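You operate a simulated robot arm through the tools that you are given. There is no shell and no other tool.

Carry out the task below with a simulated robot arm. There is one attempt and no reset: what you move stays moved.

TASK
Line the blue-striped carton and tip the grey basin's packs in.
Fine: shake the folded liner open first, fold it over the rim before filling; put the grey basin back; one pack spilt at most.

It is judged by the outcome, as a careful person would: the job done as asked, and still so three seconds after it is handed in. It fails if anything else is knocked over, pushed out of place, dropped, spilled or broken. Flat cloth is picked up by pressing the open fingertips on it (5 to 10 N) and closing them slowly along it; thin cloth reads only 2 to 8 mm in the jaws.

THE ROBOT
A 7-joint arm with a two-finger parallel gripper, fixed in place. Base frame: the origin is at the foot of the arm, x ahead of it, y to its left, z up; the work surface is at about z = 80. Lengths are in cm, angles in degrees, forces in N, time in s.
With the tool pointing down near the work surface it reaches from about 30 to 70 cm from the base axis. Its first joint turns from -66.0 to 66.0 degrees. Payload 1.57 kg.
The TCP is the grasp point between the finger pads, 3 cm short of the fingertips. In the tool frame z runs along the fingers and y along their closing line. Largest opening 11 cm; finger width 2.4, thickness 1.2; the body of the gripper, 4.8 by 11.2 cm, starts 7.8 cm behind the TCP.
Orientation is that of the tool frame in the base frame, as a unit quaternion [w, x, y, z]. With the fingers straight down and closing along the base's y, the tool's x points along the base's -x, its y along +y and its z along -z.

THE INTERFACE
- The arm moves only by the tool send_rows. Its arguments are lists of equal length, an entry for each row: "dp": the shift along the tool's x, y, z in units of 500 mm (1.0 is 500 mm), a list of three; "turn": the turn, a rotation vector about the tool's x, y, z in units of 90 degrees (1.0 is 90 degrees), a list of three; "jaw": the closure, from 0 (fully open) to 1 (shut). In form: {"dp": [[x, y, z], ...], "turn": [[rx, ry, rz], ...], "jaw": [jaw, ...]}. A call has 1 to 20 rows; each row is the pose to reach, as a shift and turn from the pose commanded when the call began, along the tool's axes at that moment. A call with a number of a shift or a turn outside -1 to 1 is refused whole. A row lasts 0.2 s, in which the tool goes at most 5 cm and 8.6 degrees; a call with a longer step from one row to the next is refused whole, and so is a gripper value outside its range. Where a pose cannot be reached the arm comes as near as it can. A force on the tool above 90 N (or 10 N above the force at the start of the call, whichever is more), or a blocked arm, ends the call early, and 0.2 s more pass. The fingers move at their own pace (about 10.8 cm/s each) and stop on an object; they squeeze with about 41 N. The grip force told is the motor's: it shows also when the fingers shut on nothing. Time passes only in rows, and 0.2 s behind the last, so rows that repeat a pose let the fingers close. The reply holds the time, the measured pose of the TCP, the force on the tool along the base axes, the opening and the grip force, in the units named above and with some noise, with the torque about the TCP (base axes, N m) and any sound that the robot's microphone picked up.
- Cameras (640 x 400 px; columns grow to the right, rows downward): "scene" is fixed at [16.78, -39.12, 140.23]; the picture's right is [0.76, -0.65, 0.00], its down [-0.37, -0.44, -0.82] and it looks along [0.53, 0.62, -0.58] (base axes); focal length 214 px, centre (320, 200). "wrist" rides on the gripper at [7, 1.6, -14.1] in the tool frame; the picture's right is [-0.23, 0.97, 0.00], its down [-0.86, -0.20, -0.48] and it looks along [-0.47, -0.11, 0.88] (tool axes); focal length 222 px, centre (320, 200). There is no depth. A picture from a camera that has moved, and an enlarged one, comes with that camera's place and axes in the base frame and with its lens.
- snapshot(camera): a new picture of that camera. It takes no simulated time.
- zoom(camera, box): a new picture of the part [left, top, right, bottom] of that camera's present view, enlarged. It takes no simulated time.
- sign_off(): hands the job in; it is judged then, once.

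Nothing tells you positions but the pictures and the camera data. Unless the task says otherwise, let go and move clear before handing in.

The tools are called as name(argument=value, ...) on one line, values as JSON. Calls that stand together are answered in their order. send_rows: Moves the arm, as the interface text tells. Its arguments: {"type":"object","properties":{"dp":{"type":"array","items":{"type":"array","items":{"type":"number"}}},"turn":{"type":"array","items":{"type":"array","items":{"type":"number"}}},"jaw":{"type":"array","items":{"type":"number"}}},"required":["dp","turn","jaw"]} The other tools are called the same way: snapshot (camera) takes a picture; zoom (camera, box) takes an enlarged picture of a part of a camera's view; sign_off () hands the job in.

At the start:

```text
t: 0.0
position: [37.22, -4.93, 130.7]
orientation: [0.0, 0.001, 1.0, 0.0]
contact_force: [0.6, 0.4, -0.9]
wrist_torque: [-0.01, 0.02, 0.01]
finger_gap: 11.01
grip_force: 0.1
```

scene: 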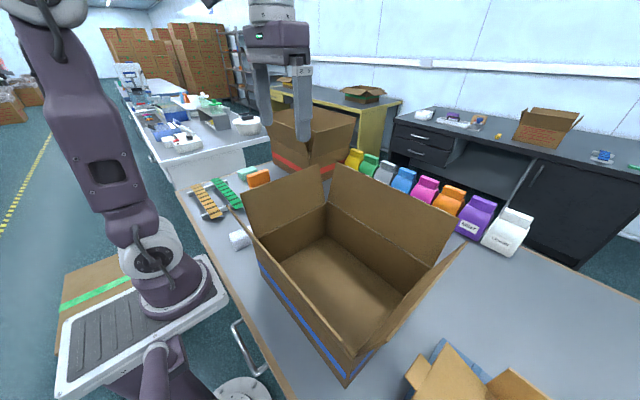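
wrist: 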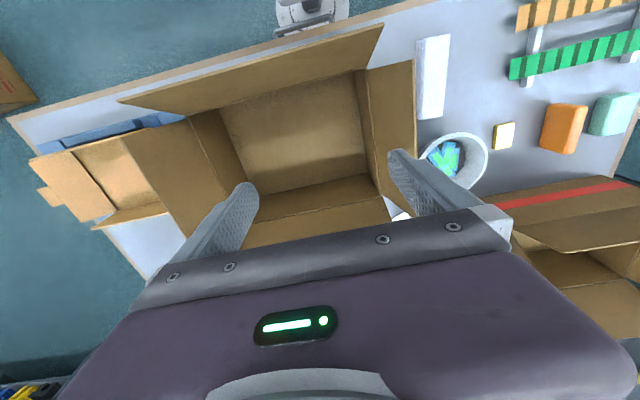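

I see an open carton with a blue stripe in front of the arm, a red-striped carton behind it, and a small round basin with packs beside the carton. I'll look closer at everything before moving.

zoom(camera="scene", box=[180, 140, 340, 240])

zoom(camera="wrist", box=[380, 0, 640, 240])

zoom(camera="scene", box=[200, 160, 500, 400])

zoom(camera="wrist", box=[0, 0, 400, 250])

```text
4.00 times, centred on (260, 190) of scene
camera zoom: at [16.78, -39.12, 140.23], right [0.76, -0.65, 0.0], down [-0.37, -0.44, -0.82], along [0.53, 0.62, -0.58], focal length 858 px, centre (560, 240)
```

zoom: 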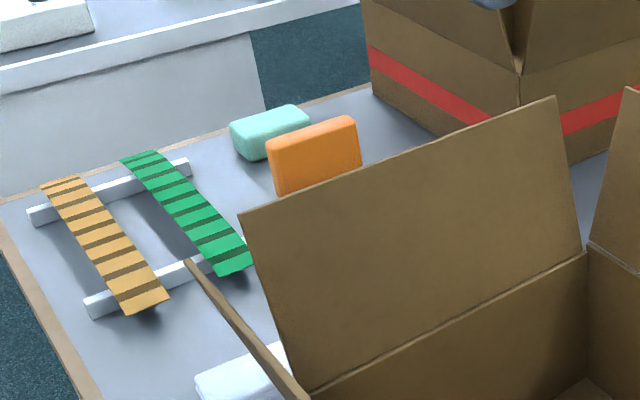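

```text
1.67 times, centred on (510, 120) of wrist
camera zoom: at [30.41, -3.3, 144.83], right [0.23, 0.97, 0.0], down [0.86, -0.2, 0.48], along [0.47, -0.11, -0.88], focal length 370 px, centre (3, 333)
```

zoom: 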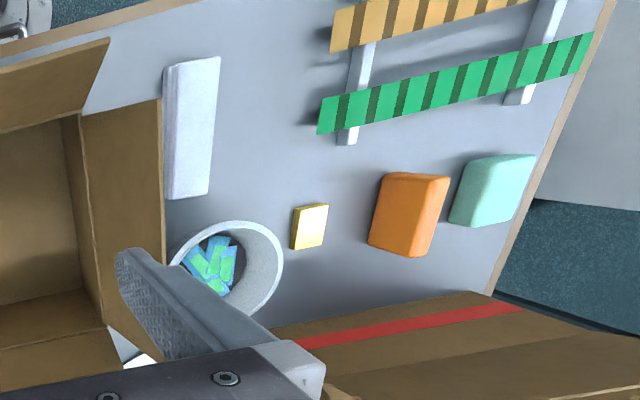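

```text
1.67 times, centred on (350, 280) of scene
camera zoom: at [16.78, -39.12, 140.23], right [0.76, -0.65, 0.0], down [-0.37, -0.44, -0.82], along [0.53, 0.62, -0.58], focal length 358 px, centre (270, 67)
```

zoom: 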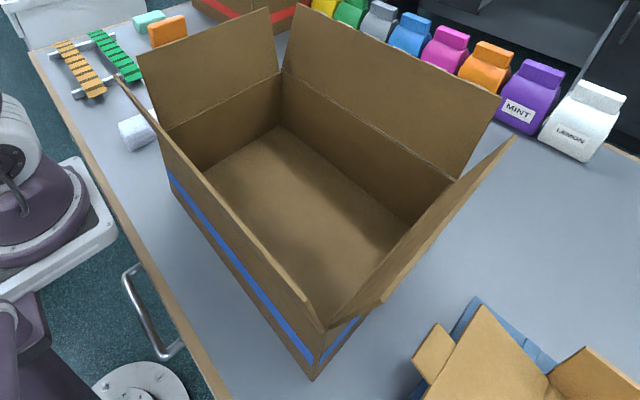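

```text
1.60 times, centred on (200, 125) of wrist
camera zoom: at [30.41, -3.3, 144.83], right [0.23, 0.97, 0.0], down [0.86, -0.2, 0.48], along [0.47, -0.11, -0.88], focal length 355 px, centre (512, 320)
```

zoom: 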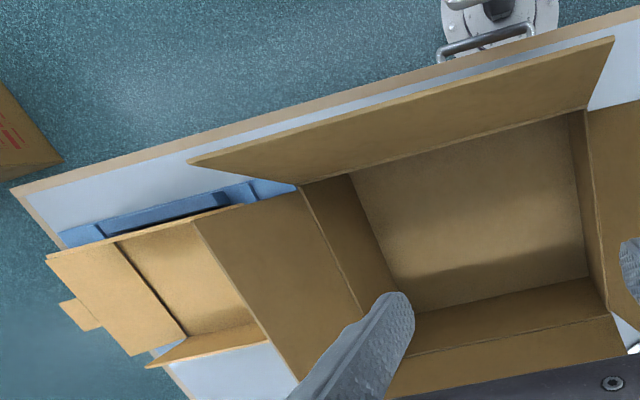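

The carton spans roughly x 30–58, y −32–5, with its rim near z 95 and the flaps up. A white elongated item lies near (37, 24) and the basin is near (58, 30). I'll zoom in on those before moving.

zoom(camera="wrist", box=[390, 20, 490, 130])

zoom(camera="wrist", box=[410, 120, 500, 200])

zoom(camera="scene", box=[210, 200, 290, 260])

zoom(camera="wrist", box=[20, 90, 200, 300])

```text
3.64 times, centred on (440, 75) of wrist
camera zoom: at [30.41, -3.3, 144.83], right [0.23, 0.97, 0.0], down [0.86, -0.2, 0.48], along [0.47, -0.11, -0.88], focal length 808 px, centre (-116, 654)
```

zoom: 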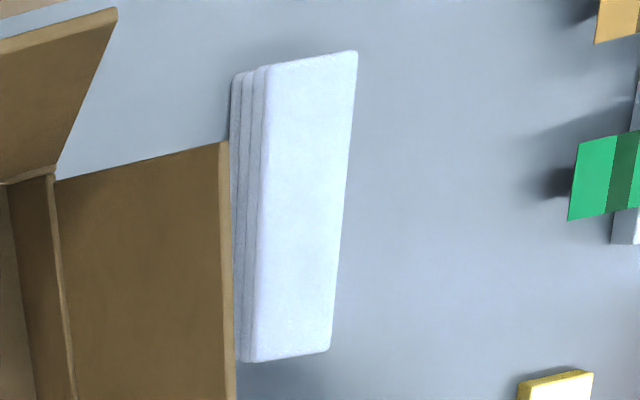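

```text
5.00 times, centred on (455, 160) of wrist
camera zoom: at [30.41, -3.3, 144.83], right [0.23, 0.97, 0.0], down [0.86, -0.2, 0.48], along [0.47, -0.11, -0.88], focal length 1111 px, centre (-355, 400)
```

zoom: 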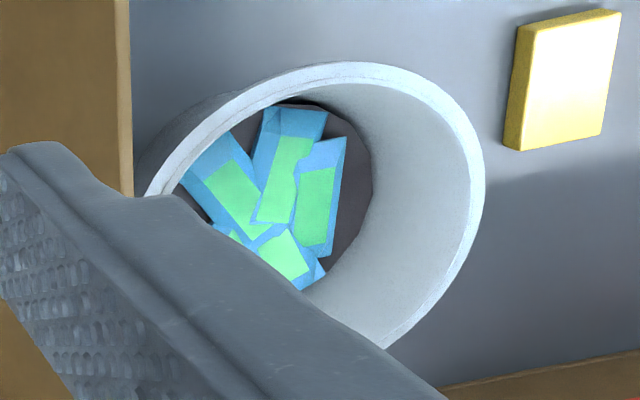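

```text
6.67 times, centred on (250, 230) of scene
camera zoom: at [16.78, -39.12, 140.23], right [0.76, -0.65, 0.0], down [-0.37, -0.44, -0.82], along [0.53, 0.62, -0.58], focal length 1430 px, centre (787, 0)
```

zoom: 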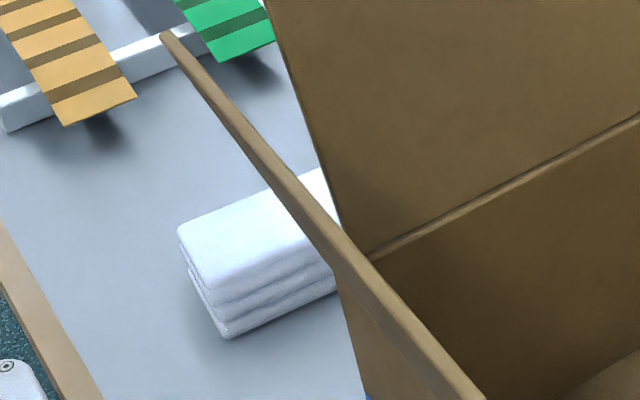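

```text
1.90 times, centred on (110, 195) of wrist
camera zoom: at [30.41, -3.3, 144.83], right [0.23, 0.97, 0.0], down [0.86, -0.2, 0.48], along [0.47, -0.11, -0.88], focal length 423 px, centre (720, 210)
```

zoom: 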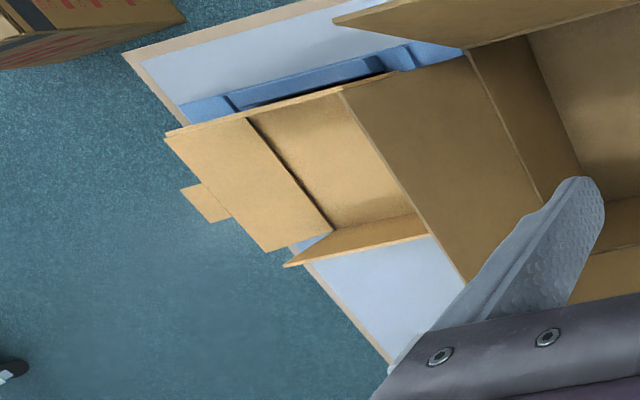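

The white item is an accordion-folded stack (the liner), roughly 18 × 6 cm, and the basin holds blue-green packs. I'll move high over the left side to get a better view.

send_rows(dp=[[0, 0.09, 0], [0, 0.18, 0], [0, 0.27, 0], [0, 0.36, 0], [-0.02, 0.44, 0], [-0.04, 0.5, 0], [-0.06, 0.54, 0], [-0.06, 0.54, 0]], turn=[[0, 0, 0], [0, 0, 0], [0, 0, 0], [0, 0, 0], [0, 0, 0], [0, 0, 0], [0, 0, 0], [0, 0, 0]], jaw=[0, 0, 0, 0, 0, 0, 0, 0])

snapshot(camera="wrist")

snapshot(camera="scene")

```text
t: 1.8
position: [40.35, 22.1, 130.65]
orientation: [-0.001, 0.0, 1.0, 0.0]
contact_force: [0.2, 0.2, 0.1]
wrist_torque: [0.02, 0.02, 0.0]
finger_gap: 11.0
grip_force: 0.0
```

```text
taken
camera wrist: at [33.47, 23.69, 144.88], right [0.23, 0.97, 0.0], down [0.86, -0.2, 0.48], along [0.47, -0.11, -0.88], focal length 222 px, centre (320, 200)
```

wrist: 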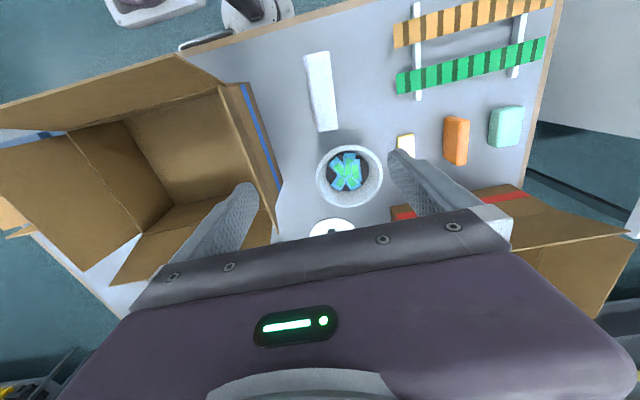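

```text
taken
```

scene: 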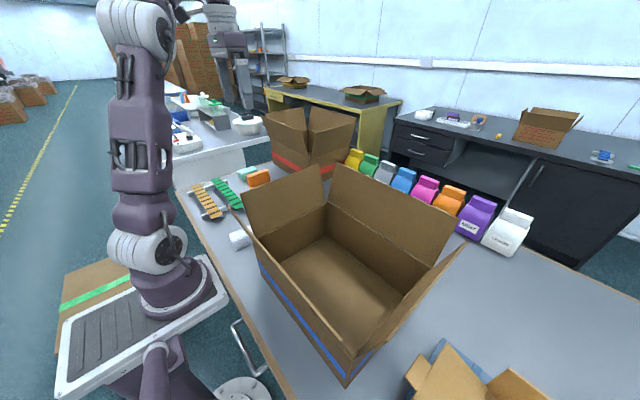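

zoom(camera="wrist", box=[290, 120, 410, 250])

zoom(camera="wrist", box=[270, 30, 370, 140])

zoom(camera="wrist", box=[0, 50, 300, 290])

```text
3.08 times, centred on (350, 185) of wrist
camera zoom: at [33.47, 23.69, 144.88], right [0.23, 0.97, 0.0], down [0.86, -0.2, 0.48], along [0.47, -0.11, -0.88], focal length 684 px, centre (228, 246)
```

zoom: 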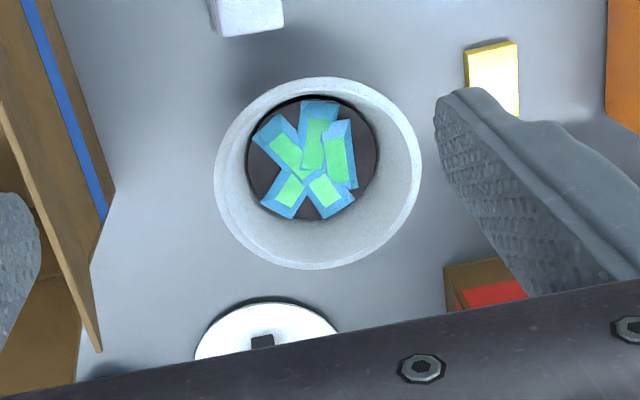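

```text
3.64 times, centred on (320, 85) of wrist
camera zoom: at [33.47, 23.69, 144.88], right [0.23, 0.97, 0.0], down [0.86, -0.2, 0.48], along [0.47, -0.11, -0.88], focal length 808 px, centre (320, 618)
```

zoom: 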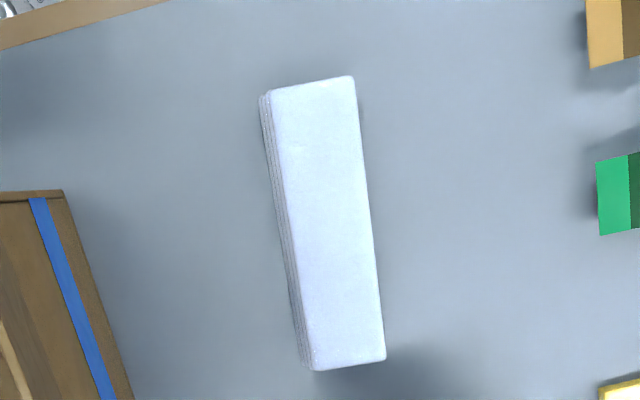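

```text
1.67 times, centred on (150, 170) of wrist
camera zoom: at [33.47, 23.69, 144.88], right [0.23, 0.97, 0.0], down [0.86, -0.2, 0.48], along [0.47, -0.11, -0.88], focal length 370 px, centre (603, 250)
```

zoom: 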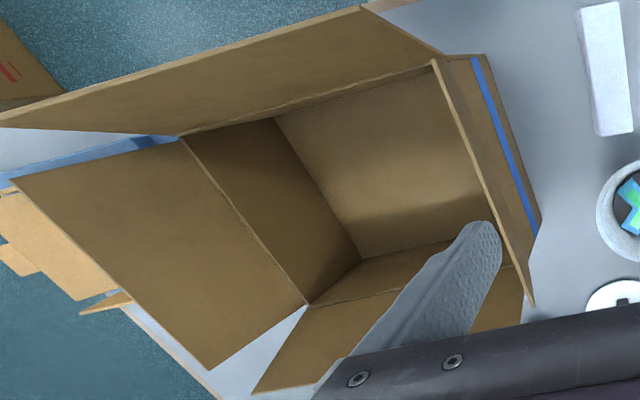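

The liner stack lies about x 28–46, y 20–27, and the basin rim is around (57.5, 26, 89) with about 18 cm diameter. I'll go lower above the stack to see how it's folded.

send_rows(dp=[[-0.02, 0.01, 0.09], [-0.04, 0.02, 0.18], [-0.06, 0.03, 0.27], [-0.07, 0.04, 0.36], [-0.07, 0.04, 0.45], [-0.07, 0.04, 0.54], [-0.07, 0.04, 0.56], [-0.07, 0.04, 0.56]], turn=[[0, 0, 0], [0, 0, 0], [0, 0, 0], [0, 0, 0], [0, 0, 0], [0, 0, 0], [0, 0, 0], [0, 0, 0]], jaw=[0, 0, 0, 0, 0, 0, 0, 0])

zoom(camera="wrist", box=[220, 0, 420, 190])

snapshot(camera="wrist")

snapshot(camera="scene")

```text
t: 3.6
position: [43.67, 23.97, 102.42]
orientation: [0.0, 0.0, 1.0, 0.0]
contact_force: [-0.7, 0.3, -0.1]
wrist_torque: [-0.01, 0.03, -0.04]
finger_gap: 11.01
grip_force: 0.0
```

```text
2.11 times, centred on (320, 95) of wrist
camera zoom: at [36.84, 25.58, 116.65], right [0.23, 0.97, 0.0], down [0.86, -0.2, 0.48], along [0.47, -0.11, -0.88], focal length 468 px, centre (320, 421)
```

zoom: 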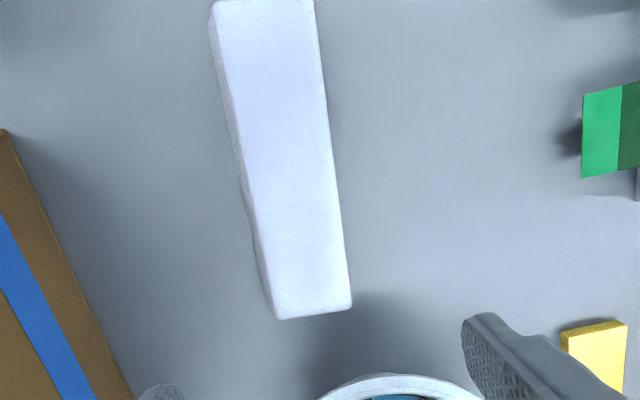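

```text
taken
camera wrist: at [36.84, 25.58, 116.65], right [0.23, 0.97, 0.0], down [0.86, -0.2, 0.48], along [0.47, -0.11, -0.88], focal length 222 px, centre (320, 200)
```

wrist: 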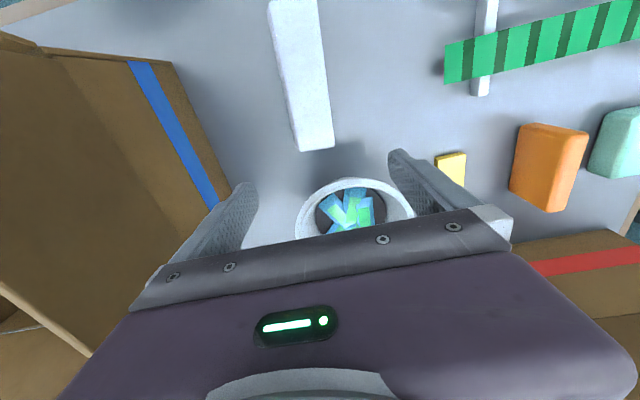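

```text
taken
```

scene: 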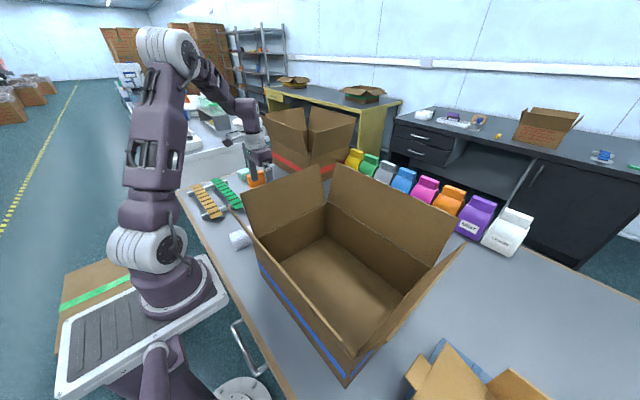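

zoom(camera="scene", box=[225, 222, 265, 250])

zoom(camera="wrist", box=[260, 70, 345, 160])

zoom(camera="wrist", box=[280, 170, 430, 250])

```text
14.29 times, centred on (245, 236) of scene
camera zoom: at [16.78, -39.12, 140.23], right [0.76, -0.65, 0.0], down [-0.37, -0.44, -0.82], along [0.53, 0.62, -0.58], focal length 3064 px, centre (1391, -314)
```

zoom: 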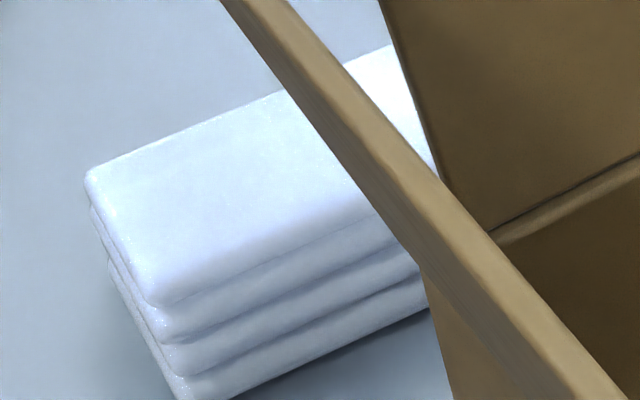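

```text
4.44 times, centred on (302, 115) of wrist
camera zoom: at [36.84, 25.58, 116.65], right [0.23, 0.97, 0.0], down [0.86, -0.2, 0.48], along [0.47, -0.11, -0.88], focal length 987 px, centre (398, 578)
```

zoom: 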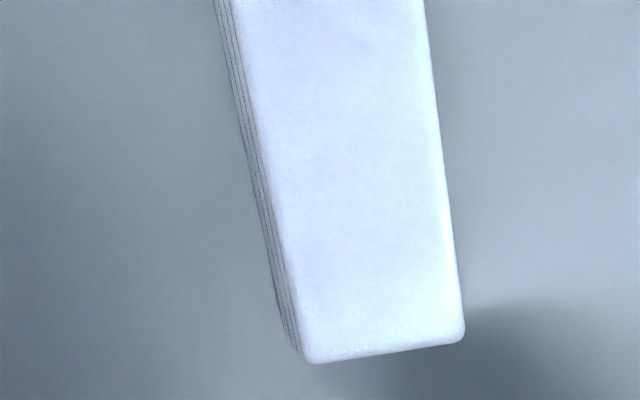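

```text
4.27 times, centred on (355, 210) of wrist
camera zoom: at [36.84, 25.58, 116.65], right [0.23, 0.97, 0.0], down [0.86, -0.2, 0.48], along [0.47, -0.11, -0.88], focal length 948 px, centre (171, 157)
```

zoom: 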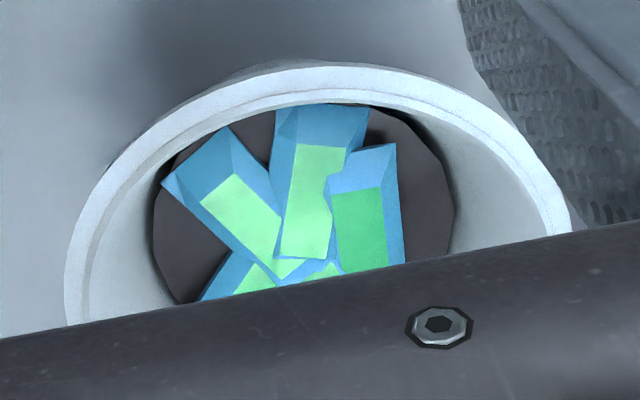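

The stack shows four rounded layers on its −y side. I'll look at it from the +y side to find out where the folds and free edges are.

send_rows(dp=[[0, 0.09, 0], [0, 0.18, 0], [0, 0.27, 0.0], [0, 0.36, 0.02], [0, 0.4, 0.04], [0, 0.4, 0.04]], turn=[[0, 0, 0], [0, 0, 0], [0, 0, 0], [0, 0, 0], [0, 0, 0], [0, 0, 0]], jaw=[0, 0, 0, 0, 0, 0])

snapshot(camera="wrist")

zoom(camera="wrist", box=[80, 0, 260, 140])

```text
t: 5.0
position: [43.64, 43.99, 100.51]
orientation: [-0.001, 0.0, 1.0, 0.001]
contact_force: [0.6, 0.6, -0.4]
wrist_torque: [-0.03, -0.01, 0.0]
finger_gap: 11.0
grip_force: 0.0
```

```text
taken
camera wrist: at [36.84, 45.66, 114.75], right [0.23, 0.97, 0.0], down [0.86, -0.2, 0.48], along [0.47, -0.11, -0.88], focal length 222 px, centre (320, 200)
```

wrist: 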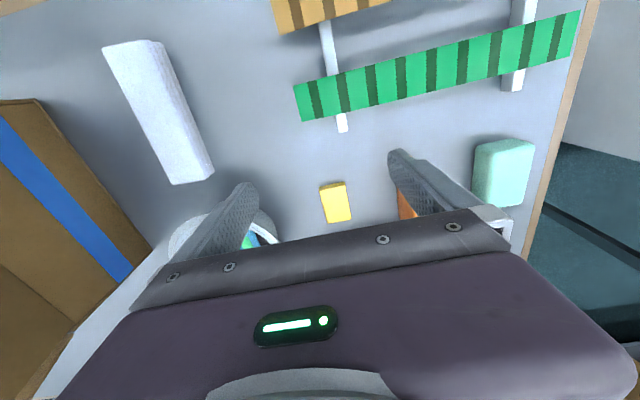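

```text
2.86 times, centred on (170, 70) of wrist
camera zoom: at [36.84, 45.66, 114.75], right [0.23, 0.97, 0.0], down [0.86, -0.2, 0.48], along [0.47, -0.11, -0.88], focal length 635 px, centre (749, 571)
```

zoom: 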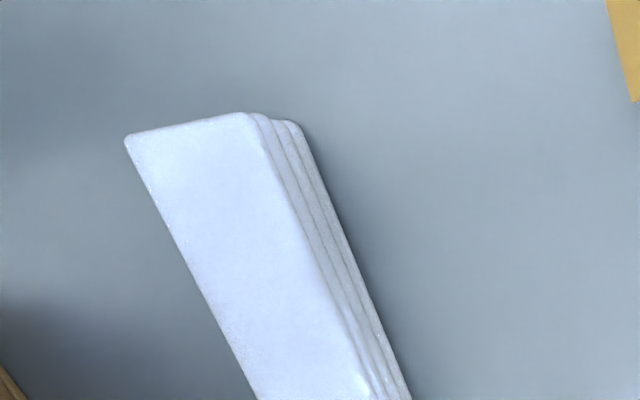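

zoom(camera="scene", box=[229, 231, 245, 251])

zoom(camera="wrist", box=[145, 130, 225, 190])

zoom(camera="wrist", box=[95, 30, 175, 80])

```text
16.00 times, centred on (237, 241) of scene
camera zoom: at [16.78, -39.12, 140.23], right [0.76, -0.65, 0.0], down [-0.37, -0.44, -0.82], along [0.53, 0.62, -0.58], focal length 3432 px, centre (1648, -456)
```

zoom: 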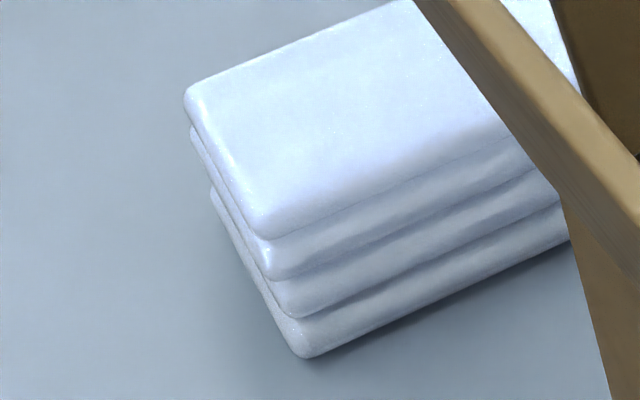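

```text
6.67 times, centred on (185, 160) of wrist
camera zoom: at [36.84, 45.66, 114.75], right [0.23, 0.97, 0.0], down [0.86, -0.2, 0.48], along [0.47, -0.11, -0.88], focal length 1481 px, centre (1220, 467)
```

zoom: 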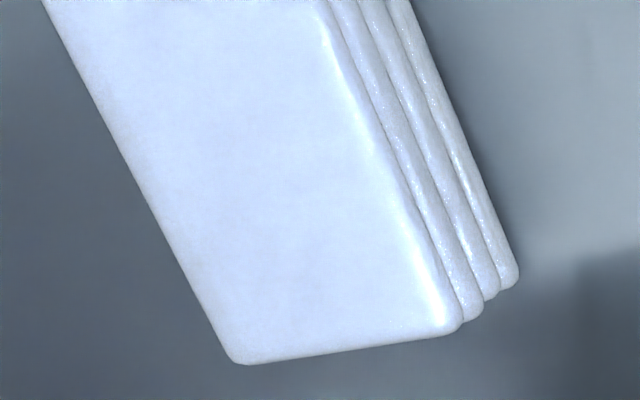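

```text
8.00 times, centred on (135, 55) of wrist
camera zoom: at [36.84, 45.66, 114.75], right [0.23, 0.97, 0.0], down [0.86, -0.2, 0.48], along [0.47, -0.11, -0.88], focal length 1777 px, centre (1800, 1360)
```

zoom: 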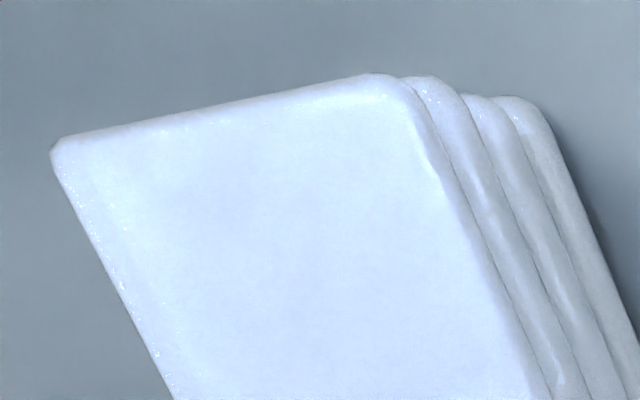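

Both sides look the same: four stacked layers, top at about z 83.3. I'll position over the middle of the stack with the fingers partly closed, ready to press and pinch the top layer.

send_rows(dp=[[0.03, -0.09, 0.0], [0.06, -0.18, 0.0], [0.09, -0.27, 0.0], [0.12, -0.35, 0.03], [0.128, -0.405, 0.08], [0.128, -0.407, 0.13], [0.128, -0.407, 0.15], [0.128, -0.407, 0.15]], turn=[[0, 0, 0], [0, 0, 0], [0, 0, 0], [0, 0, 0], [0, 0, 0], [0, 0, 0], [0, 0, 0], [0, 0, 0]], jaw=[0.3, 0.6, 0.64, 0.64, 0.64, 0.64, 0.64, 0.64])

snapshot(camera="wrist")

zoom(camera="scene", box=[200, 180, 300, 260])

```text
t: 6.8
position: [37.27, 23.82, 92.98]
orientation: [-0.001, 0.0, 1.0, 0.001]
contact_force: [0.4, 0.0, 0.1]
wrist_torque: [0.0, 0.0, -0.02]
finger_gap: 3.94
grip_force: 0.0
```

```text
taken
camera wrist: at [30.49, 25.47, 107.33], right [0.23, 0.97, 0.0], down [0.85, -0.2, 0.48], along [0.47, -0.11, -0.88], focal length 222 px, centre (320, 200)
```

wrist: 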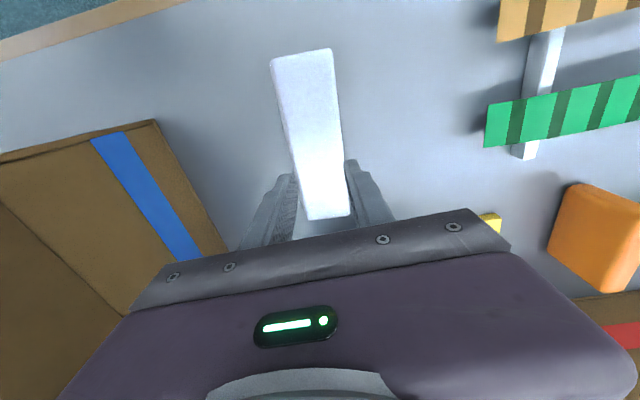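

```text
5.00 times, centred on (250, 220) of scene
camera zoom: at [16.77, -39.12, 140.23], right [0.76, -0.65, 0.0], down [-0.37, -0.44, -0.82], along [0.53, 0.62, -0.58], focal length 1072 px, centre (670, 100)
```

zoom: 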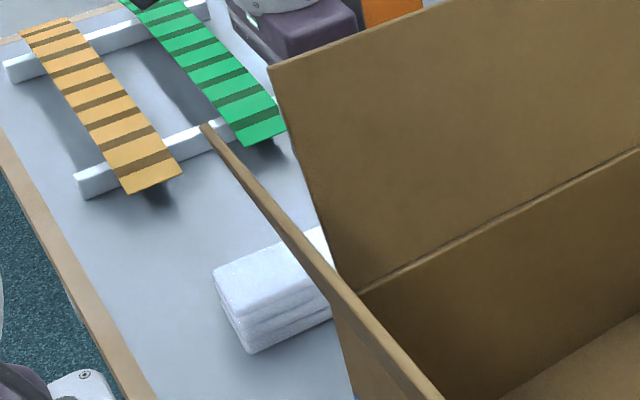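

send_rows(dp=[[0, 0, 0.04], [0, 0, 0.08], [0, 0, 0.1], [0, 0, 0.116], [0, 0, 0.12]], turn=[[0, 0, 0], [0, 0, 0], [0, 0, 0], [0, 0, 0], [0, 0, 0]], jaw=[0.64, 0.64, 0.64, 0.64, 0.64])

send_rows(dp=[[0, 0, 0.005], [0, 0, 0.01]], turn=[[0, 0, 0], [0, 0, 0]], jaw=[0.64, 0.64])

```text
t: 8.0
position: [37.29, 23.72, 87.08]
orientation: [0.0, 0.001, 1.0, 0.001]
contact_force: [-0.4, 0.4, 0.2]
wrist_torque: [0.02, 0.01, 0.01]
finger_gap: 3.93
grip_force: 0.1
```

```text
t: 8.6
position: [37.36, 23.79, 86.92]
orientation: [0.002, -0.001, 1.0, 0.002]
contact_force: [-9.7, -2.4, 83.2]
wrist_torque: [-0.7, 0.45, -0.26]
finger_gap: 3.94
grip_force: 0.1
```

The contact came sooner and stiffer than expected (83 N), so I'll back off immediately to a light press.

send_rows(dp=[[0, 0, -0.006]], turn=[[0, 0, 0]], jaw=[0.64])

snapshot(camera="wrist")

zoom(camera="scene", box=[200, 180, 300, 260])

```text
t: 9.0
position: [37.45, 23.7, 86.86]
orientation: [0.001, 0.0, 1.0, 0.001]
contact_force: [2.5, 3.1, 32.7]
wrist_torque: [0.03, -0.03, -0.1]
finger_gap: 3.96
grip_force: 0.0
```

```text
taken
camera wrist: at [30.49, 25.35, 101.14], right [0.23, 0.97, 0.0], down [0.85, -0.2, 0.48], along [0.47, -0.11, -0.88], focal length 222 px, centre (320, 200)
```

wrist: 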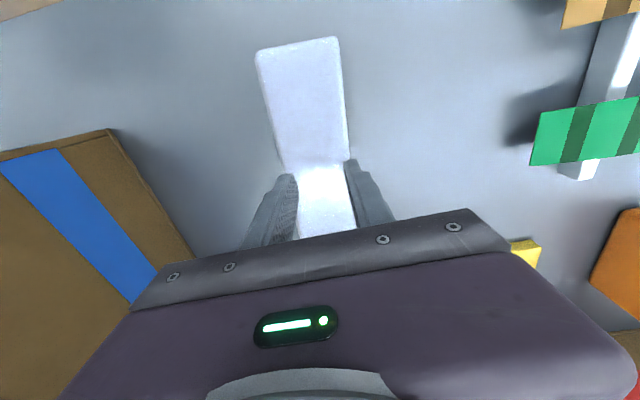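

```text
5.00 times, centred on (250, 220) of scene
camera zoom: at [16.74, -39.14, 140.22], right [0.76, -0.65, 0.0], down [-0.37, -0.44, -0.82], along [0.53, 0.62, -0.58], focal length 1072 px, centre (670, 100)
```

zoom: 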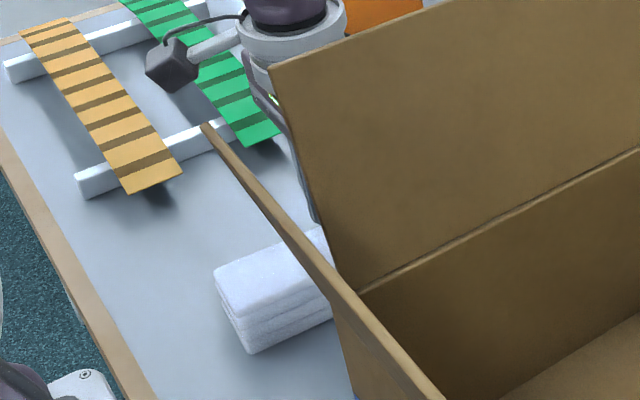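

send_rows(dp=[[0, 0, -0.002], [0, 0, -0.002]], turn=[[0, 0, 0], [0, 0, 0]], jaw=[0.64, 0.64])

```text
t: 9.6
position: [37.28, 23.75, 87.04]
orientation: [-0.001, 0.0, 1.0, -0.001]
contact_force: [0.9, 1.3, 4.9]
wrist_torque: [0.11, -0.08, -0.05]
finger_gap: 3.98
grip_force: 0.1
```

send_rows(dp=[[0, 0, 0.0003], [0, 0, 0.0003], [0, 0, 0.0003], [0, 0, 0.0003], [0, 0, 0.0003], [0, 0, 0.0003], [0, 0, 0.0003]], turn=[[0, 0, 0], [0, 0, 0], [0, 0, 0], [0, 0, 0], [0, 0, 0], [0, 0, 0], [0, 0, 0]], jaw=[0.65, 0.67, 0.69, 0.71, 0.73, 0.75, 0.77])

snapshot(camera="wrist")

```text
t: 11.2
position: [37.35, 23.79, 87.04]
orientation: [0.001, 0.0, 1.0, 0.0]
contact_force: [0.5, -0.3, 0.1]
wrist_torque: [-0.01, 0.0, 0.0]
finger_gap: 2.53
grip_force: 0.0
```

```text
taken
camera wrist: at [30.53, 25.33, 101.25], right [0.23, 0.97, 0.0], down [0.86, -0.2, 0.48], along [0.47, -0.11, -0.88], focal length 222 px, centre (320, 200)
```

wrist: 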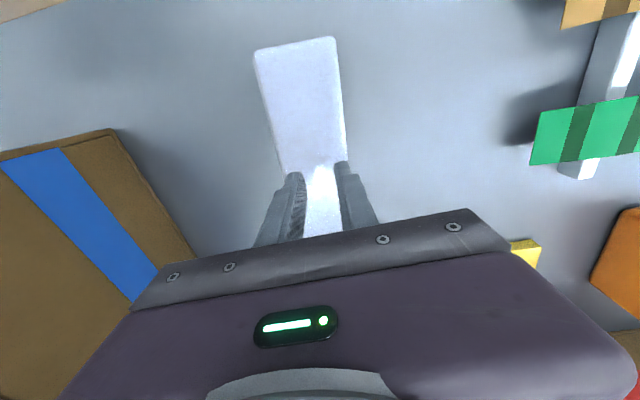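

send_rows(dp=[[0, 0, 0.001], [0, 0, 0.001]], turn=[[0, 0, 0], [0, 0, 0]], jaw=[0.77, 0.77])

send_rows(dp=[[0, 0, 0.001], [0, 0, 0.001]], turn=[[0, 0, 0], [0, 0, 0]], jaw=[0.77, 0.77])

```text
t: 11.8
position: [37.28, 23.71, 87.05]
orientation: [-0.001, 0.0, 1.0, -0.001]
contact_force: [0.0, -1.9, 7.2]
wrist_torque: [-0.03, 0.0, -0.01]
finger_gap: 2.53
grip_force: 0.0
```

```text
t: 12.4
position: [37.31, 23.66, 87.02]
orientation: [0.001, 0.0, 1.0, 0.0]
contact_force: [0.9, -3.7, 23.0]
wrist_torque: [-0.19, 0.0, 0.04]
finger_gap: 2.51
grip_force: 0.1
```

send_rows(dp=[[0, 0, -0.0008], [0, 0, -0.0008], [0, 0, -0.0008], [0, 0, -0.0008]], turn=[[0, 0, 0], [0, 0, 0], [0, 0, 0], [0, 0, 0]], jaw=[0.77, 0.785, 0.8, 0.815])

zoom(camera="wrist", box=[240, 150, 400, 250])

```text
t: 13.4
position: [37.3, 23.8, 86.98]
orientation: [0.0, 0.0, 1.0, 0.0]
contact_force: [0.8, -1.9, 15.9]
wrist_torque: [-0.11, -0.03, -0.04]
finger_gap: 2.47
grip_force: 2.4
```

```text
4.00 times, centred on (320, 200) of wrist
camera zoom: at [30.49, 25.39, 101.18], right [0.23, 0.97, 0.0], down [0.86, -0.2, 0.48], along [0.47, -0.11, -0.88], focal length 888 px, centre (320, 200)
```

zoom: 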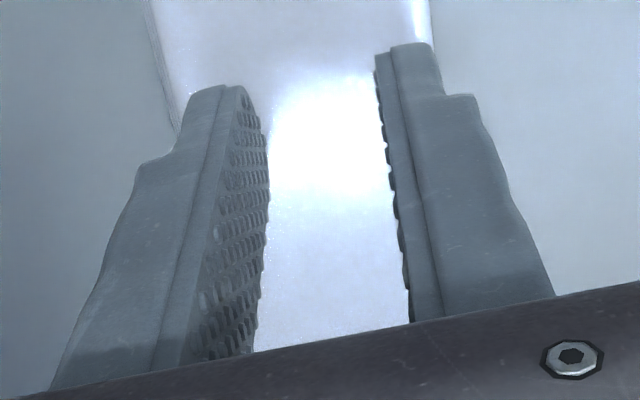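

send_rows(dp=[[0, 0, -0.0003], [0, 0, -0.0003], [0, 0, -0.0003], [0, 0, -0.0003], [0, 0, -0.0003], [0, 0, -0.0003]], turn=[[0, 0, 0], [0, 0, 0], [0, 0, 0], [0, 0, 0], [0, 0, 0], [0, 0, 0]], jaw=[0.83, 0.845, 0.86, 0.875, 0.89, 0.905])

zoom(camera="wrist", box=[240, 150, 400, 250])

```text
t: 14.8
position: [37.3, 23.7, 86.99]
orientation: [0.0, 0.0, 1.0, -0.001]
contact_force: [-0.5, -0.5, 22.3]
wrist_torque: [-0.01, 0.01, -0.02]
finger_gap: 2.19
grip_force: 6.3
```

```text
4.00 times, centred on (320, 200) of wrist
camera zoom: at [30.49, 25.36, 101.17], right [0.23, 0.97, 0.0], down [0.85, -0.2, 0.48], along [0.47, -0.11, -0.88], focal length 888 px, centre (320, 200)
```

zoom: 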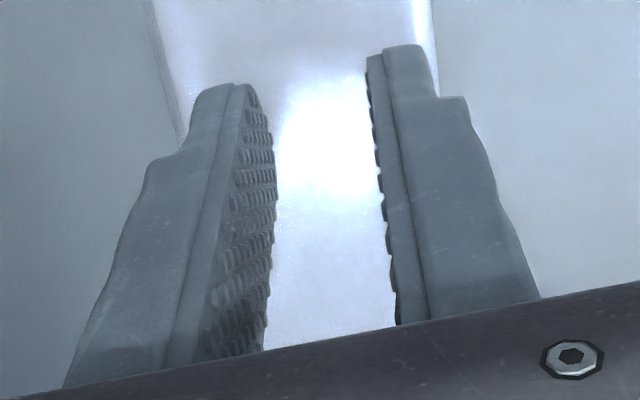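

send_rows(dp=[[0, 0, -0.001], [0, 0, -0.001], [0, 0, -0.001], [0, 0, -0.001], [0, 0, -0.001], [0, 0, -0.001]], turn=[[0, 0, 0], [0, 0, 0], [0, 0, 0], [0, 0, 0], [0, 0, 0], [0, 0, 0]], jaw=[0.905, 0.91, 0.92, 0.93, 0.94, 0.95])

zoom(camera="wrist", box=[240, 150, 400, 250])

```text
t: 16.2
position: [37.38, 23.73, 87.01]
orientation: [0.0, 0.0, 1.0, 0.0]
contact_force: [0.1, -1.5, 14.2]
wrist_torque: [-0.03, 0.0, 0.02]
finger_gap: 1.29
grip_force: 4.0
```

```text
4.00 times, centred on (320, 200) of wrist
camera zoom: at [30.49, 25.32, 101.19], right [0.23, 0.97, 0.0], down [0.86, -0.2, 0.48], along [0.47, -0.11, -0.88], focal length 888 px, centre (320, 200)
```

zoom: 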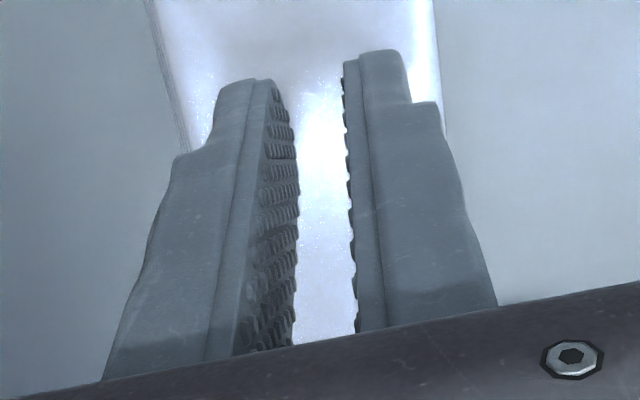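

send_rows(dp=[[0, 0, -0.0005], [0, 0, -0.0005], [0, 0, -0.0005], [0, 0, -0.0005], [0, 0, -0.0005], [0, 0, -0.0005], [0, 0, -0.0005]], turn=[[0, 0, 0], [0, 0, 0], [0, 0, 0], [0, 0, 0], [0, 0, 0], [0, 0, 0], [0, 0, 0]], jaw=[0.955, 0.96, 0.965, 0.97, 0.98, 0.99, 1.0])

zoom(camera="wrist", box=[240, 150, 400, 250])

snapshot(camera="wrist")

```text
t: 17.8
position: [37.47, 23.79, 87.03]
orientation: [0.0, 0.0, 1.0, 0.0]
contact_force: [-0.5, 0.1, 0.1]
wrist_torque: [-0.01, 0.01, 0.0]
finger_gap: 0.0
grip_force: 21.6
```

```text
4.00 times, centred on (320, 200) of wrist
camera zoom: at [30.52, 25.32, 101.25], right [0.23, 0.97, 0.0], down [0.86, -0.2, 0.48], along [0.47, -0.11, -0.88], focal length 888 px, centre (320, 200)
```

zoom: 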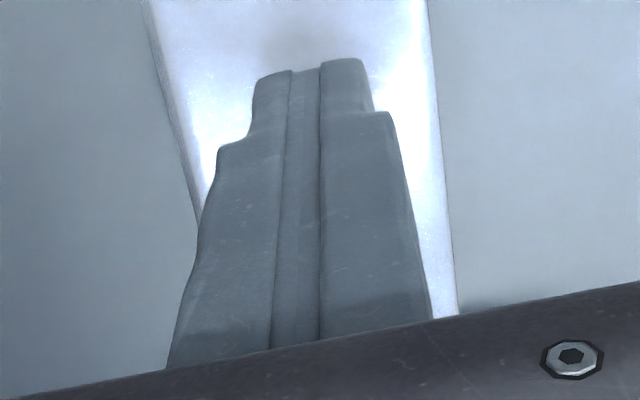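

```text
taken
camera wrist: at [30.52, 25.32, 101.25], right [0.23, 0.97, 0.0], down [0.86, -0.2, 0.48], along [0.47, -0.11, -0.88], focal length 222 px, centre (320, 200)
```

wrist: 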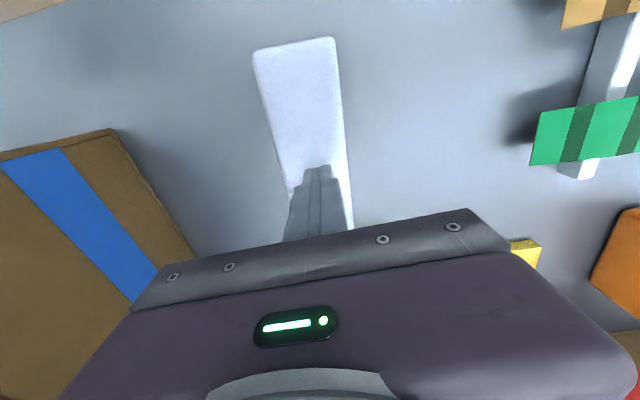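

The fingers slid shut over the stack with nothing in them, so the folded stack is firm. I'll open wide and take the top layer of the stack across its 5 cm width instead.

send_rows(dp=[[0, 0, -0.06], [0, 0, -0.1], [0, 0, -0.1], [0, 0, -0.1], [0, 0, -0.1], [0, 0, -0.06], [0, 0, -0.02], [0, 0, 0.01], [0, 0, 0.02]], turn=[[0, 0, 0], [0, 0, 0.02], [0, 0, 0.04], [0, 0, 0.04], [0, 0, 0.04], [0, 0, 0.04], [0, 0, 0.04], [0, 0, 0.04], [0, 0, 0.04]], jaw=[0.9, 0.5, 0.1, 0.1, 0.1, 0.1, 0.1, 0.1, 0.1])

snapshot(camera="wrist")

```text
t: 19.8
position: [37.52, 23.67, 86.06]
orientation: [-0.001, 0.031, 1.0, 0.0]
contact_force: [0.1, 0.0, -0.3]
wrist_torque: [0.0, 0.03, 0.03]
finger_gap: 9.9
grip_force: 0.1
```

```text
taken
camera wrist: at [30.69, 25.74, 100.22], right [0.29, 0.96, 0.0], down [0.84, -0.25, 0.48], along [0.46, -0.14, -0.88], focal length 222 px, centre (320, 200)
```

wrist: 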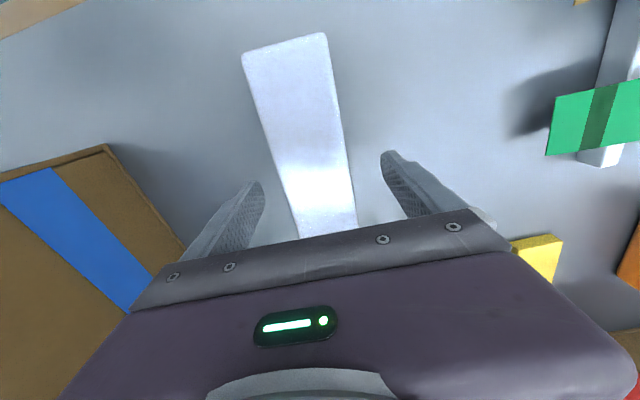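

send_rows(dp=[[0, 0, 0], [0, 0, 0], [0, 0, 0], [0, 0, 0], [0, 0, 0], [0, 0, 0], [0, 0, 0]], turn=[[0, 0, 0], [0, 0, 0], [0, 0, 0], [0, 0, 0], [0, 0, 0], [0, 0, 0], [0, 0, 0]], jaw=[0.2, 0.3, 0.4, 0.45, 0.5, 0.53, 0.56])

zoom(camera="wrist", box=[200, 20, 420, 250])

```text
t: 21.4
position: [37.33, 23.65, 86.01]
orientation: [-0.001, 0.031, 1.0, 0.0]
contact_force: [0.0, -0.7, 0.2]
wrist_torque: [0.0, 0.01, -0.02]
finger_gap: 6.36
grip_force: 41.4
```

```text
1.74 times, centred on (310, 135) of wrist
camera zoom: at [30.69, 25.74, 100.24], right [0.29, 0.96, 0.0], down [0.84, -0.25, 0.48], along [0.46, -0.14, -0.88], focal length 386 px, centre (337, 313)
```

zoom: 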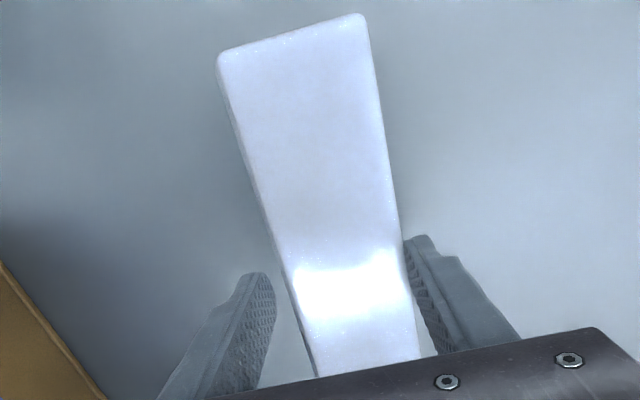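

It gripped firmly at 6.4 cm. I'll lift slowly and look at what comes up.

send_rows(dp=[[0, 0, -0.01], [0, 0, -0.03], [0, 0, -0.06], [0, 0, -0.1], [0, 0, -0.14], [0, 0, -0.18], [0, 0, -0.2]], turn=[[0, 0, 0], [0, 0, 0], [0, 0, 0], [0, 0, 0], [0, 0, 0], [0, 0, 0], [0, 0, 0]], jaw=[0.6, 0.6, 0.6, 0.6, 0.6, 0.6, 0.6])

snapshot(camera="wrist")

snapshot(camera="scene")

```text
t: 23.0
position: [37.33, 23.7, 96.04]
orientation: [0.0, 0.032, 0.999, 0.0]
contact_force: [-0.6, 0.0, 0.8]
wrist_torque: [0.02, -0.03, -0.01]
finger_gap: 4.38
grip_force: 0.1
```

```text
taken
camera wrist: at [30.57, 25.84, 110.2], right [0.29, 0.96, 0.0], down [0.84, -0.25, 0.48], along [0.46, -0.14, -0.88], focal length 222 px, centre (320, 200)
```

wrist: 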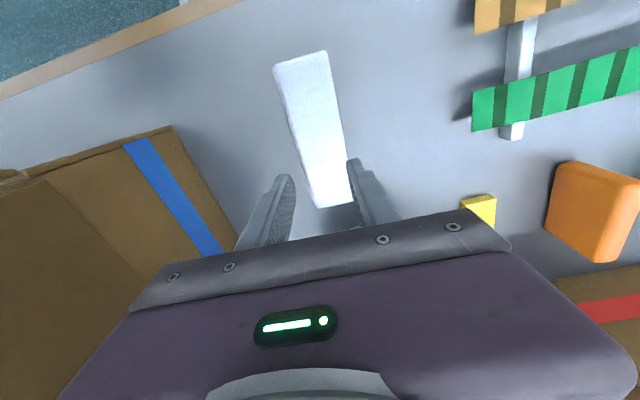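

```text
taken
```

scene: 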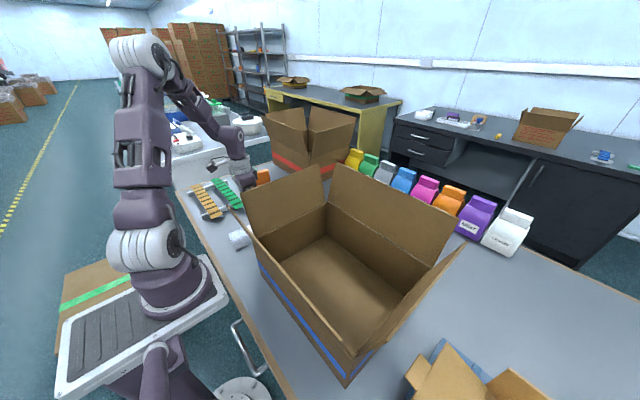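

The shallow grip slipped off the rounded top layer; the stack is still in place. I'll re-grip deeper, taking the whole stack height.

send_rows(dp=[[0, 0, 0], [0, 0, 0], [0, 0, 0], [0, 0, 0.06], [0, 0, 0.12], [0, 0, 0.18], [0, 0, 0.22], [0, 0, 0.24], [0, 0, 0.24]], turn=[[0, 0, 0], [0, 0, 0], [0, 0, 0], [0, 0, 0], [0, 0, 0], [0, 0, 0], [0, 0, 0], [0, 0, 0], [0, 0, 0]], jaw=[0.3, 0.1, 0.1, 0.1, 0.1, 0.1, 0.1, 0.1, 0.1])

send_rows(dp=[[0, 0, 0], [0, 0, 0], [0, 0, 0], [0, 0, 0], [0, 0, 0], [0, 0, 0], [0, 0, 0]], turn=[[0, 0, 0], [0, 0, 0], [0, 0, 0], [0, 0, 0], [0, 0, 0], [0, 0, 0], [0, 0, 0]], jaw=[0.2, 0.3, 0.35, 0.4, 0.44, 0.48, 0.5])

snapshot(camera="wrist")

```text
t: 25.0
position: [37.31, 23.88, 84.1]
orientation: [0.0, 0.032, 0.999, 0.0]
contact_force: [0.1, -0.1, 0.3]
wrist_torque: [-0.02, -0.03, 0.01]
finger_gap: 9.89
grip_force: 0.1
```

```text
t: 26.6
position: [37.4, 23.79, 84.05]
orientation: [0.0, 0.031, 1.0, 0.0]
contact_force: [-0.5, -0.4, 0.8]
wrist_torque: [-0.03, -0.03, 0.01]
finger_gap: 6.41
grip_force: 41.6
```

```text
taken
camera wrist: at [30.65, 25.86, 98.21], right [0.29, 0.96, 0.0], down [0.84, -0.25, 0.48], along [0.46, -0.14, -0.88], focal length 222 px, centre (320, 200)
```

wrist: 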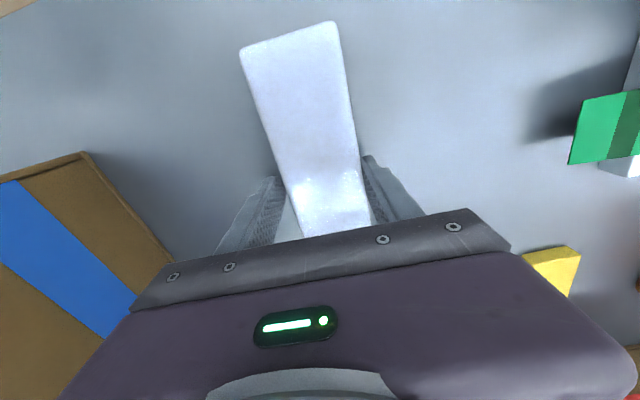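

send_rows(dp=[[0, 0, -0.01], [0, 0, -0.02], [0, 0, -0.04], [0, 0, -0.06], [0, 0, -0.08], [0, 0, -0.1]], turn=[[0, 0, 0], [0, 0, 0], [0, 0, 0], [0, 0, 0], [0, 0, 0], [0, 0, 0]], jaw=[0.55, 0.55, 0.55, 0.55, 0.55, 0.55])

snapshot(camera="wrist")

zoom(camera="scene", box=[180, 140, 320, 260])

```text
t: 28.0
position: [37.51, 23.74, 89.17]
orientation: [0.001, 0.031, 1.0, 0.0]
contact_force: [-0.3, -1.1, -0.8]
wrist_torque: [0.0, 0.0, -0.02]
finger_gap: 6.39
grip_force: 41.2
```

```text
taken
camera wrist: at [30.74, 25.8, 103.26], right [0.29, 0.96, 0.0], down [0.84, -0.25, 0.48], along [0.46, -0.14, -0.88], focal length 222 px, centre (320, 200)
```

wrist: 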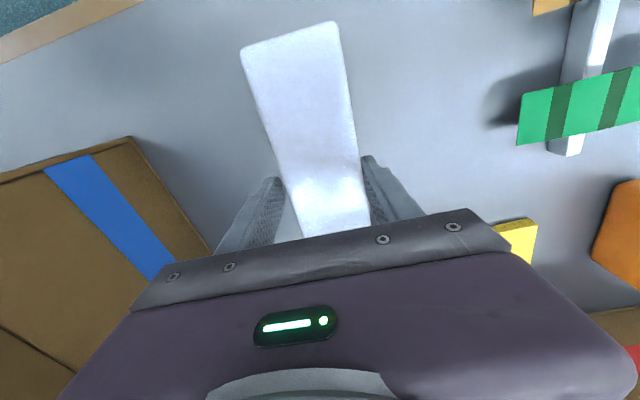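

```text
3.33 times, centred on (250, 200) of scene
camera zoom: at [16.78, -39.12, 140.23], right [0.76, -0.65, 0.0], down [-0.37, -0.44, -0.82], along [0.53, 0.62, -0.58], focal length 715 px, centre (553, 200)
```

zoom: 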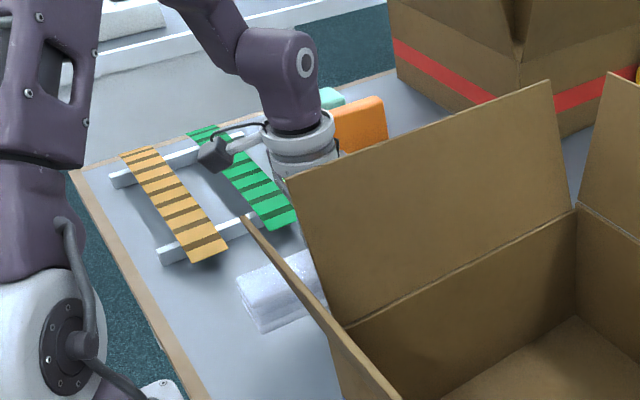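

The whole stack is now held as a firm block. I'll raise it high and carry it above the carton, where there is free space for shaking it open.

send_rows(dp=[[0, 0, -0.06], [0, 0, -0.14], [0, 0, -0.22], [0, 0, -0.3], [0, 0, -0.38], [0, 0, -0.46], [0, 0, -0.54], [0, 0, -0.62], [0, 0, -0.7], [0, 0, -0.78], [0, 0, -0.84], [0, 0, -0.88], [0, 0, -0.9]], turn=[[0, 0, 0], [0, 0, 0], [0, 0, 0], [0, 0, 0], [0, 0, 0], [0, 0, 0], [0, 0, 0], [0, 0, 0], [0, 0, 0], [0, 0, 0], [0, 0, 0], [0, 0, 0], [0, 0, 0]], jaw=[0.55, 0.55, 0.55, 0.55, 0.55, 0.55, 0.55, 0.55, 0.55, 0.55, 0.55, 0.55, 0.55])

snapshot(camera="wrist")

snapshot(camera="scene")

```text
t: 30.8
position: [37.33, 23.72, 131.8]
orientation: [0.0, 0.032, 0.999, 0.0]
contact_force: [-0.3, -0.6, -0.2]
wrist_torque: [0.05, 0.0, -0.01]
finger_gap: 6.36
grip_force: 40.9
out of reach, approached as far as the arm can: row 12, 13
```

```text
taken
camera wrist: at [30.48, 25.75, 146.02], right [0.29, 0.96, 0.0], down [0.84, -0.25, 0.48], along [0.46, -0.14, -0.88], focal length 222 px, centre (320, 200)
```

wrist: 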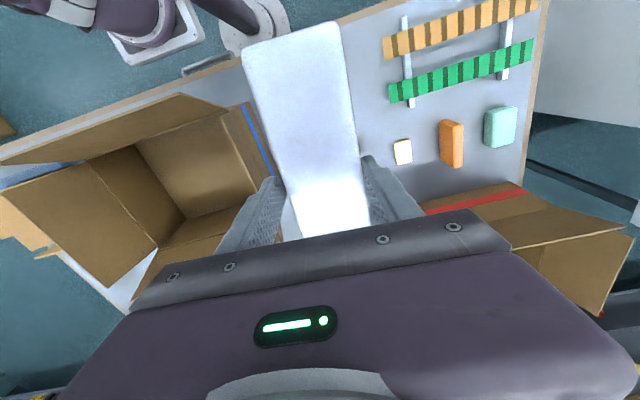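

```text
taken
```

scene: 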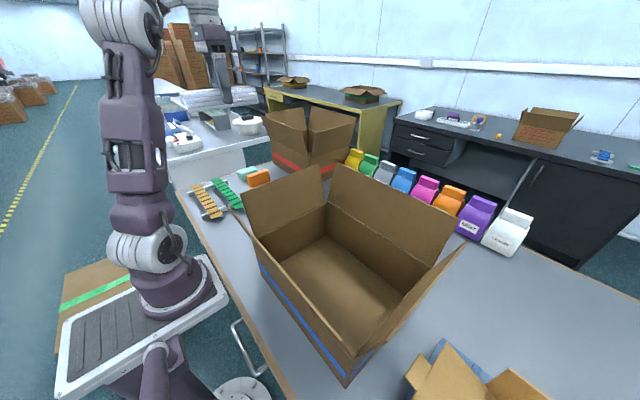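

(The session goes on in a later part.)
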